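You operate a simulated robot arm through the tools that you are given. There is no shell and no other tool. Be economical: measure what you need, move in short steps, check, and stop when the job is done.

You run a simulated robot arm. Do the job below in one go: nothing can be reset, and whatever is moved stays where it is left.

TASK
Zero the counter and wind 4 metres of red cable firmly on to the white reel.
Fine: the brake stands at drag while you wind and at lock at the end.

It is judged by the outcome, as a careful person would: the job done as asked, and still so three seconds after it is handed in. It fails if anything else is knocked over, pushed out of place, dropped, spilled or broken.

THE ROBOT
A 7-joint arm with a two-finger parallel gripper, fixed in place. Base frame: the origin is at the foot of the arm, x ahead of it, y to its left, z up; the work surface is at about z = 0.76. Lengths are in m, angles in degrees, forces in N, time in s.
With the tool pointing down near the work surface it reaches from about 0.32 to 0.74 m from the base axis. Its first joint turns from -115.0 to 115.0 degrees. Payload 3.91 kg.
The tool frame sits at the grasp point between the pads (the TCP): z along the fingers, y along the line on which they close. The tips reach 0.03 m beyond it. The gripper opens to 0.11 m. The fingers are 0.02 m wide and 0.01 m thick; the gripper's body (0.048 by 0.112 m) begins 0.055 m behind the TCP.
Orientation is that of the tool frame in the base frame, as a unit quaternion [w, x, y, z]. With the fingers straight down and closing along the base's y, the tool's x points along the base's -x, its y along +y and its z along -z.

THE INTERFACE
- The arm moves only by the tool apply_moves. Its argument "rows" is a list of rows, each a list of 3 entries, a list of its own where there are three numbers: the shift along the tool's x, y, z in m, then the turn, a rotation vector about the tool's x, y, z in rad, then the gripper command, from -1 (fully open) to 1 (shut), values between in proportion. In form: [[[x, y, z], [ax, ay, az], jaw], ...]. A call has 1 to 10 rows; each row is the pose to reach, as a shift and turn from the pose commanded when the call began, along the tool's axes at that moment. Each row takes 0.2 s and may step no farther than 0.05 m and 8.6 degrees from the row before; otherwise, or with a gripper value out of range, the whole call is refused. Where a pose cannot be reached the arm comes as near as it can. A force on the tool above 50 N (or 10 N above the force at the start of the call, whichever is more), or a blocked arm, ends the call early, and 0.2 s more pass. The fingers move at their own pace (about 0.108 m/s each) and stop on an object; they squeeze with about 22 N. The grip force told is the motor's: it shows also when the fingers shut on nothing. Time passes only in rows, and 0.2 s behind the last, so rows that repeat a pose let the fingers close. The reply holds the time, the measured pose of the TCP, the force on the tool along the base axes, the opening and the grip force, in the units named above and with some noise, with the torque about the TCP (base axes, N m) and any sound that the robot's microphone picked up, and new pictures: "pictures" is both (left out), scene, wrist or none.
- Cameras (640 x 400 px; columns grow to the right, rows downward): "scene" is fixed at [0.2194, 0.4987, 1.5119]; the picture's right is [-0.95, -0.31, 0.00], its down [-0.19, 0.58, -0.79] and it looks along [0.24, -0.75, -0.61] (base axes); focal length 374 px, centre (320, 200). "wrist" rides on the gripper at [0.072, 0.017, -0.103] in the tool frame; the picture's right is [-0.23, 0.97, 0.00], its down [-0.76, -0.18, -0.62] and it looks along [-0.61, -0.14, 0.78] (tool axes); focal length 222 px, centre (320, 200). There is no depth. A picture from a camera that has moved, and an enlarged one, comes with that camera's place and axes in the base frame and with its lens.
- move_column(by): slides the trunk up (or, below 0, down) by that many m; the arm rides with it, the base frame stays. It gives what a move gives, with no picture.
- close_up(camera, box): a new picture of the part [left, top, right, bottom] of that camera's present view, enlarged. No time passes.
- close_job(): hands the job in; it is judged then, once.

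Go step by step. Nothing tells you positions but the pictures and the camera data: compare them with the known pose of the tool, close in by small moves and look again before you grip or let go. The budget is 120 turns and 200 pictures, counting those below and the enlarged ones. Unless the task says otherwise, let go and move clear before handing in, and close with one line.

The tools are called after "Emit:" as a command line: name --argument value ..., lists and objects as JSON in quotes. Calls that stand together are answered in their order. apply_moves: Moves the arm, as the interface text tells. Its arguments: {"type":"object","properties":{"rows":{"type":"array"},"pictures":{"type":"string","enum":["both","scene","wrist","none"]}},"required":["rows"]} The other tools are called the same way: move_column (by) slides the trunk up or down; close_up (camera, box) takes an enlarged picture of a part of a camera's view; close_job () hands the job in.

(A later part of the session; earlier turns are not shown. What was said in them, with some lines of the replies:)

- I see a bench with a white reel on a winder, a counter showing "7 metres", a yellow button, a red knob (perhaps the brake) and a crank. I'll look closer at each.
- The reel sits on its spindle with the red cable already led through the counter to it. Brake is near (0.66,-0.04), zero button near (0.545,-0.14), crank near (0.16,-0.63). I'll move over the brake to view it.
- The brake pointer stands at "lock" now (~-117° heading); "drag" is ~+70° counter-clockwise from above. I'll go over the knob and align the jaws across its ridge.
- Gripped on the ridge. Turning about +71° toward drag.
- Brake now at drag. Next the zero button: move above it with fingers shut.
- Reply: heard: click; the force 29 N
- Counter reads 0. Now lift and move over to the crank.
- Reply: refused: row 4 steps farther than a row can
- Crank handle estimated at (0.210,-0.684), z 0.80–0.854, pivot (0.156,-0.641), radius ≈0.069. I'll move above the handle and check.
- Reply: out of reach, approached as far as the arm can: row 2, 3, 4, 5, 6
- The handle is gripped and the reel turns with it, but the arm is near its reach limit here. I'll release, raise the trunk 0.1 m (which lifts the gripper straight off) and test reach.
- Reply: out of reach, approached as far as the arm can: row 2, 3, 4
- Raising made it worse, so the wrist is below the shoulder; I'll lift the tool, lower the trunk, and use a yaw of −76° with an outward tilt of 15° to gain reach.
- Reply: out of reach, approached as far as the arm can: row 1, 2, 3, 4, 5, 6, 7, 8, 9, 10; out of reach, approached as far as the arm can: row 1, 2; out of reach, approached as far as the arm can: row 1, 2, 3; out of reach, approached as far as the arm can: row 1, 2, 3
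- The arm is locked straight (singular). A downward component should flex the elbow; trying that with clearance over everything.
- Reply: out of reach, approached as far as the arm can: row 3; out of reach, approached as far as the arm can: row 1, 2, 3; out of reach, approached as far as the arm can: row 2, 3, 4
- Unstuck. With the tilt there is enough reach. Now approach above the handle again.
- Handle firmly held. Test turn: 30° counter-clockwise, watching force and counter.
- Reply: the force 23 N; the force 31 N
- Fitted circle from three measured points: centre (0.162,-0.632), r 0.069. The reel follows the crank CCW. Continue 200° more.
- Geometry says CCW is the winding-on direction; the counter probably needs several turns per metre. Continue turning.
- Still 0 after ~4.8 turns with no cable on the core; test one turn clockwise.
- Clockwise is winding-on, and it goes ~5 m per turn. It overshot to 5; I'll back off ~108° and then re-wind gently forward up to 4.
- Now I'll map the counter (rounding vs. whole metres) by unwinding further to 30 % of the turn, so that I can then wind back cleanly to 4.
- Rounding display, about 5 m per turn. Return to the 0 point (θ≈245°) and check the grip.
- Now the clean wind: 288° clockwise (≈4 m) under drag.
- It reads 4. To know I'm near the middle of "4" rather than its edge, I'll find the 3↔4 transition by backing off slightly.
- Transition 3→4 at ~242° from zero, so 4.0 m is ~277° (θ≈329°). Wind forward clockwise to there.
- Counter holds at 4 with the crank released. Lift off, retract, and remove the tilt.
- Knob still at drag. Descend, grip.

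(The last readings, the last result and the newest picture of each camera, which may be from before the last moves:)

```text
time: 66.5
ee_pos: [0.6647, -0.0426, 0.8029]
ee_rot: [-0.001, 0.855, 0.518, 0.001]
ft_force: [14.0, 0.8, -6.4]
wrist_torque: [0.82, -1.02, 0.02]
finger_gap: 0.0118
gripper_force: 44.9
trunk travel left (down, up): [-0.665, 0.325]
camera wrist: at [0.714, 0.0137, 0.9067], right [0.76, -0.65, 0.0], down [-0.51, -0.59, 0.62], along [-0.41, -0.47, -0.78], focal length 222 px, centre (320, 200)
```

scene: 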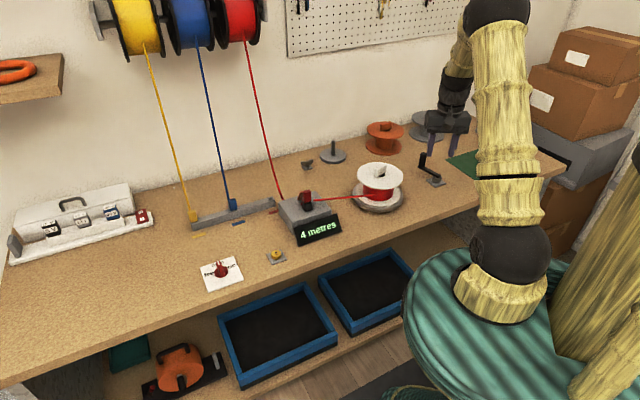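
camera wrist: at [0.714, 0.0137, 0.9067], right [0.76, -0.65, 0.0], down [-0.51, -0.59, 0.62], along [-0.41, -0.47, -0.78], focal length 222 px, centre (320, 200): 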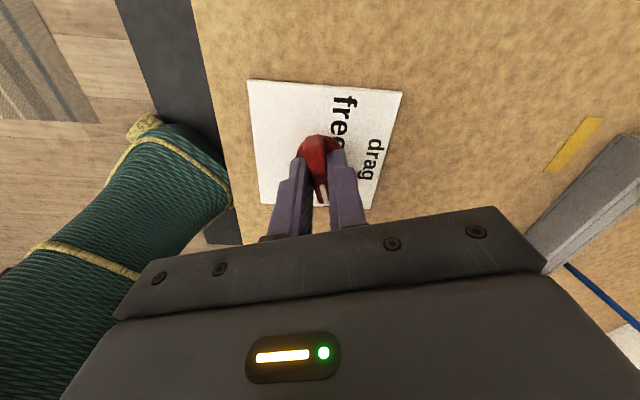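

Turned to lock. Release, rise and check.

Emit:
apply_moves --rows '[[[0, 0, 0], [0, 0, 0], 0.2], [[0, 0, 0], [0, 0, 0], 0.2], [[0, 0, -0.04], [0, 0, 0], 0.2], [[0, 0, -0.08], [0, 0, 0], 0.2], [[0, 0, -0.12], [0, 0, 0], 0.2], [[0, 0, -0.16], [0, 0, 0], 0.2]]'

Emit:
close_up --camera "wrist" --box '[240, 40, 400, 160]'

Emit:
close_up --camera "scene" --box '[280, 150, 420, 250]'

```text
time: 67.9
ee_pos: [0.6611, -0.0434, 0.9638]
ee_rot: [0.0, 0.855, 0.519, 0.0]
ft_force: [0.1, -0.5, -0.5]
wrist_torque: [-0.01, 0.01, -0.04]
finger_gap: 0.044
gripper_force: 0.1
trunk travel left (down, up): [-0.665, 0.325]
camera wrist: at [0.7109, 0.013, 1.068], right [0.76, -0.65, 0.0], down [-0.51, -0.59, 0.62], along [-0.41, -0.47, -0.78], focal length 222 px, centre (320, 200)
```

scene: 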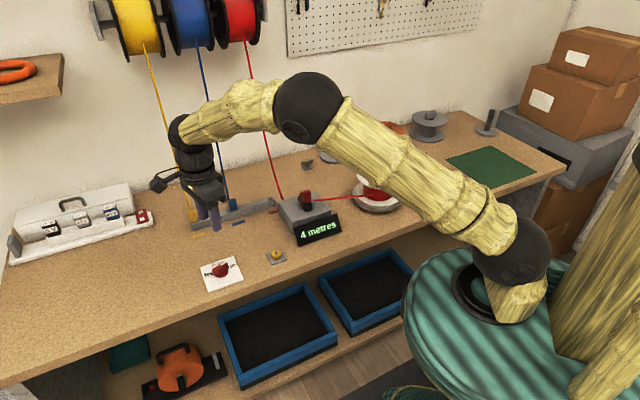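
wrist: 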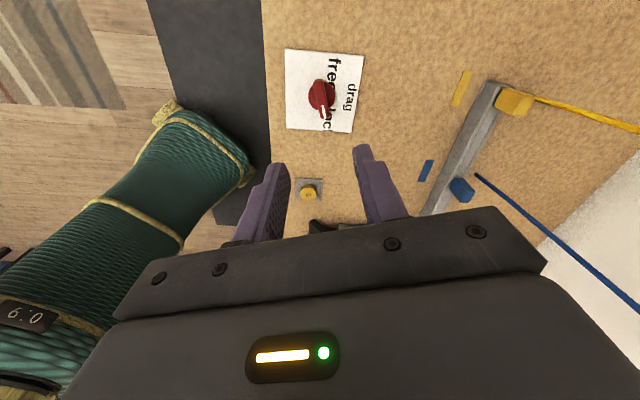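

```text
3.33 times, centred on (320, 100) of wrist
camera zoom: at [0.7109, 0.013, 1.068], right [0.76, -0.65, 0.0], down [-0.51, -0.59, 0.62], along [-0.41, -0.47, -0.78], focal length 740 px, centre (320, 533)
```

zoom: 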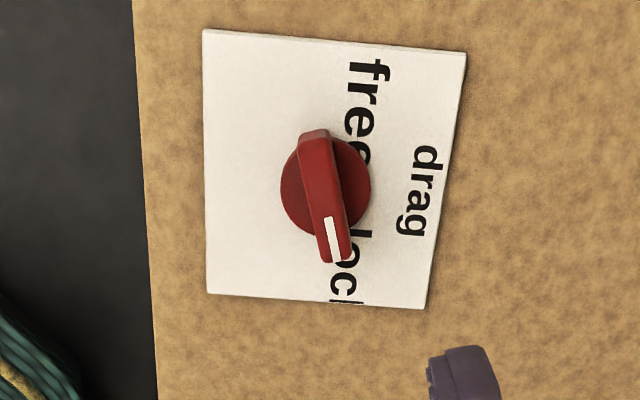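

```text
4.00 times, centred on (350, 200) of scene
camera zoom: at [0.2194, 0.4987, 1.5119], right [-0.95, -0.31, 0.0], down [-0.19, 0.58, -0.79], along [0.24, -0.75, -0.61], focal length 1496 px, centre (200, 200)
```

zoom: 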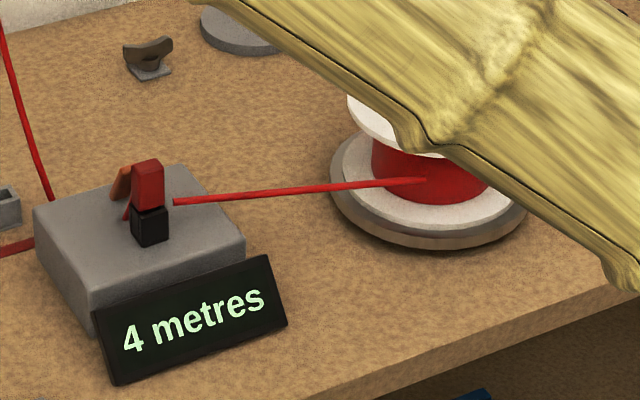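

The counter reads 4 metres with the red cable wound on the white reel. The brake points at lock and the gripper is clear, so I'm handing in.

Emit:
close_job

```text
The job is handed in.
```

I zeroed the counter and wound about 4 metres of red cable onto the white reel with the brake at drag. The brake now stands at lock and the counter reads 4 metres. My first wind overshot to 5 metres, so I unwound to 0 and wound to 4 again, with one small back-off to check the reading.
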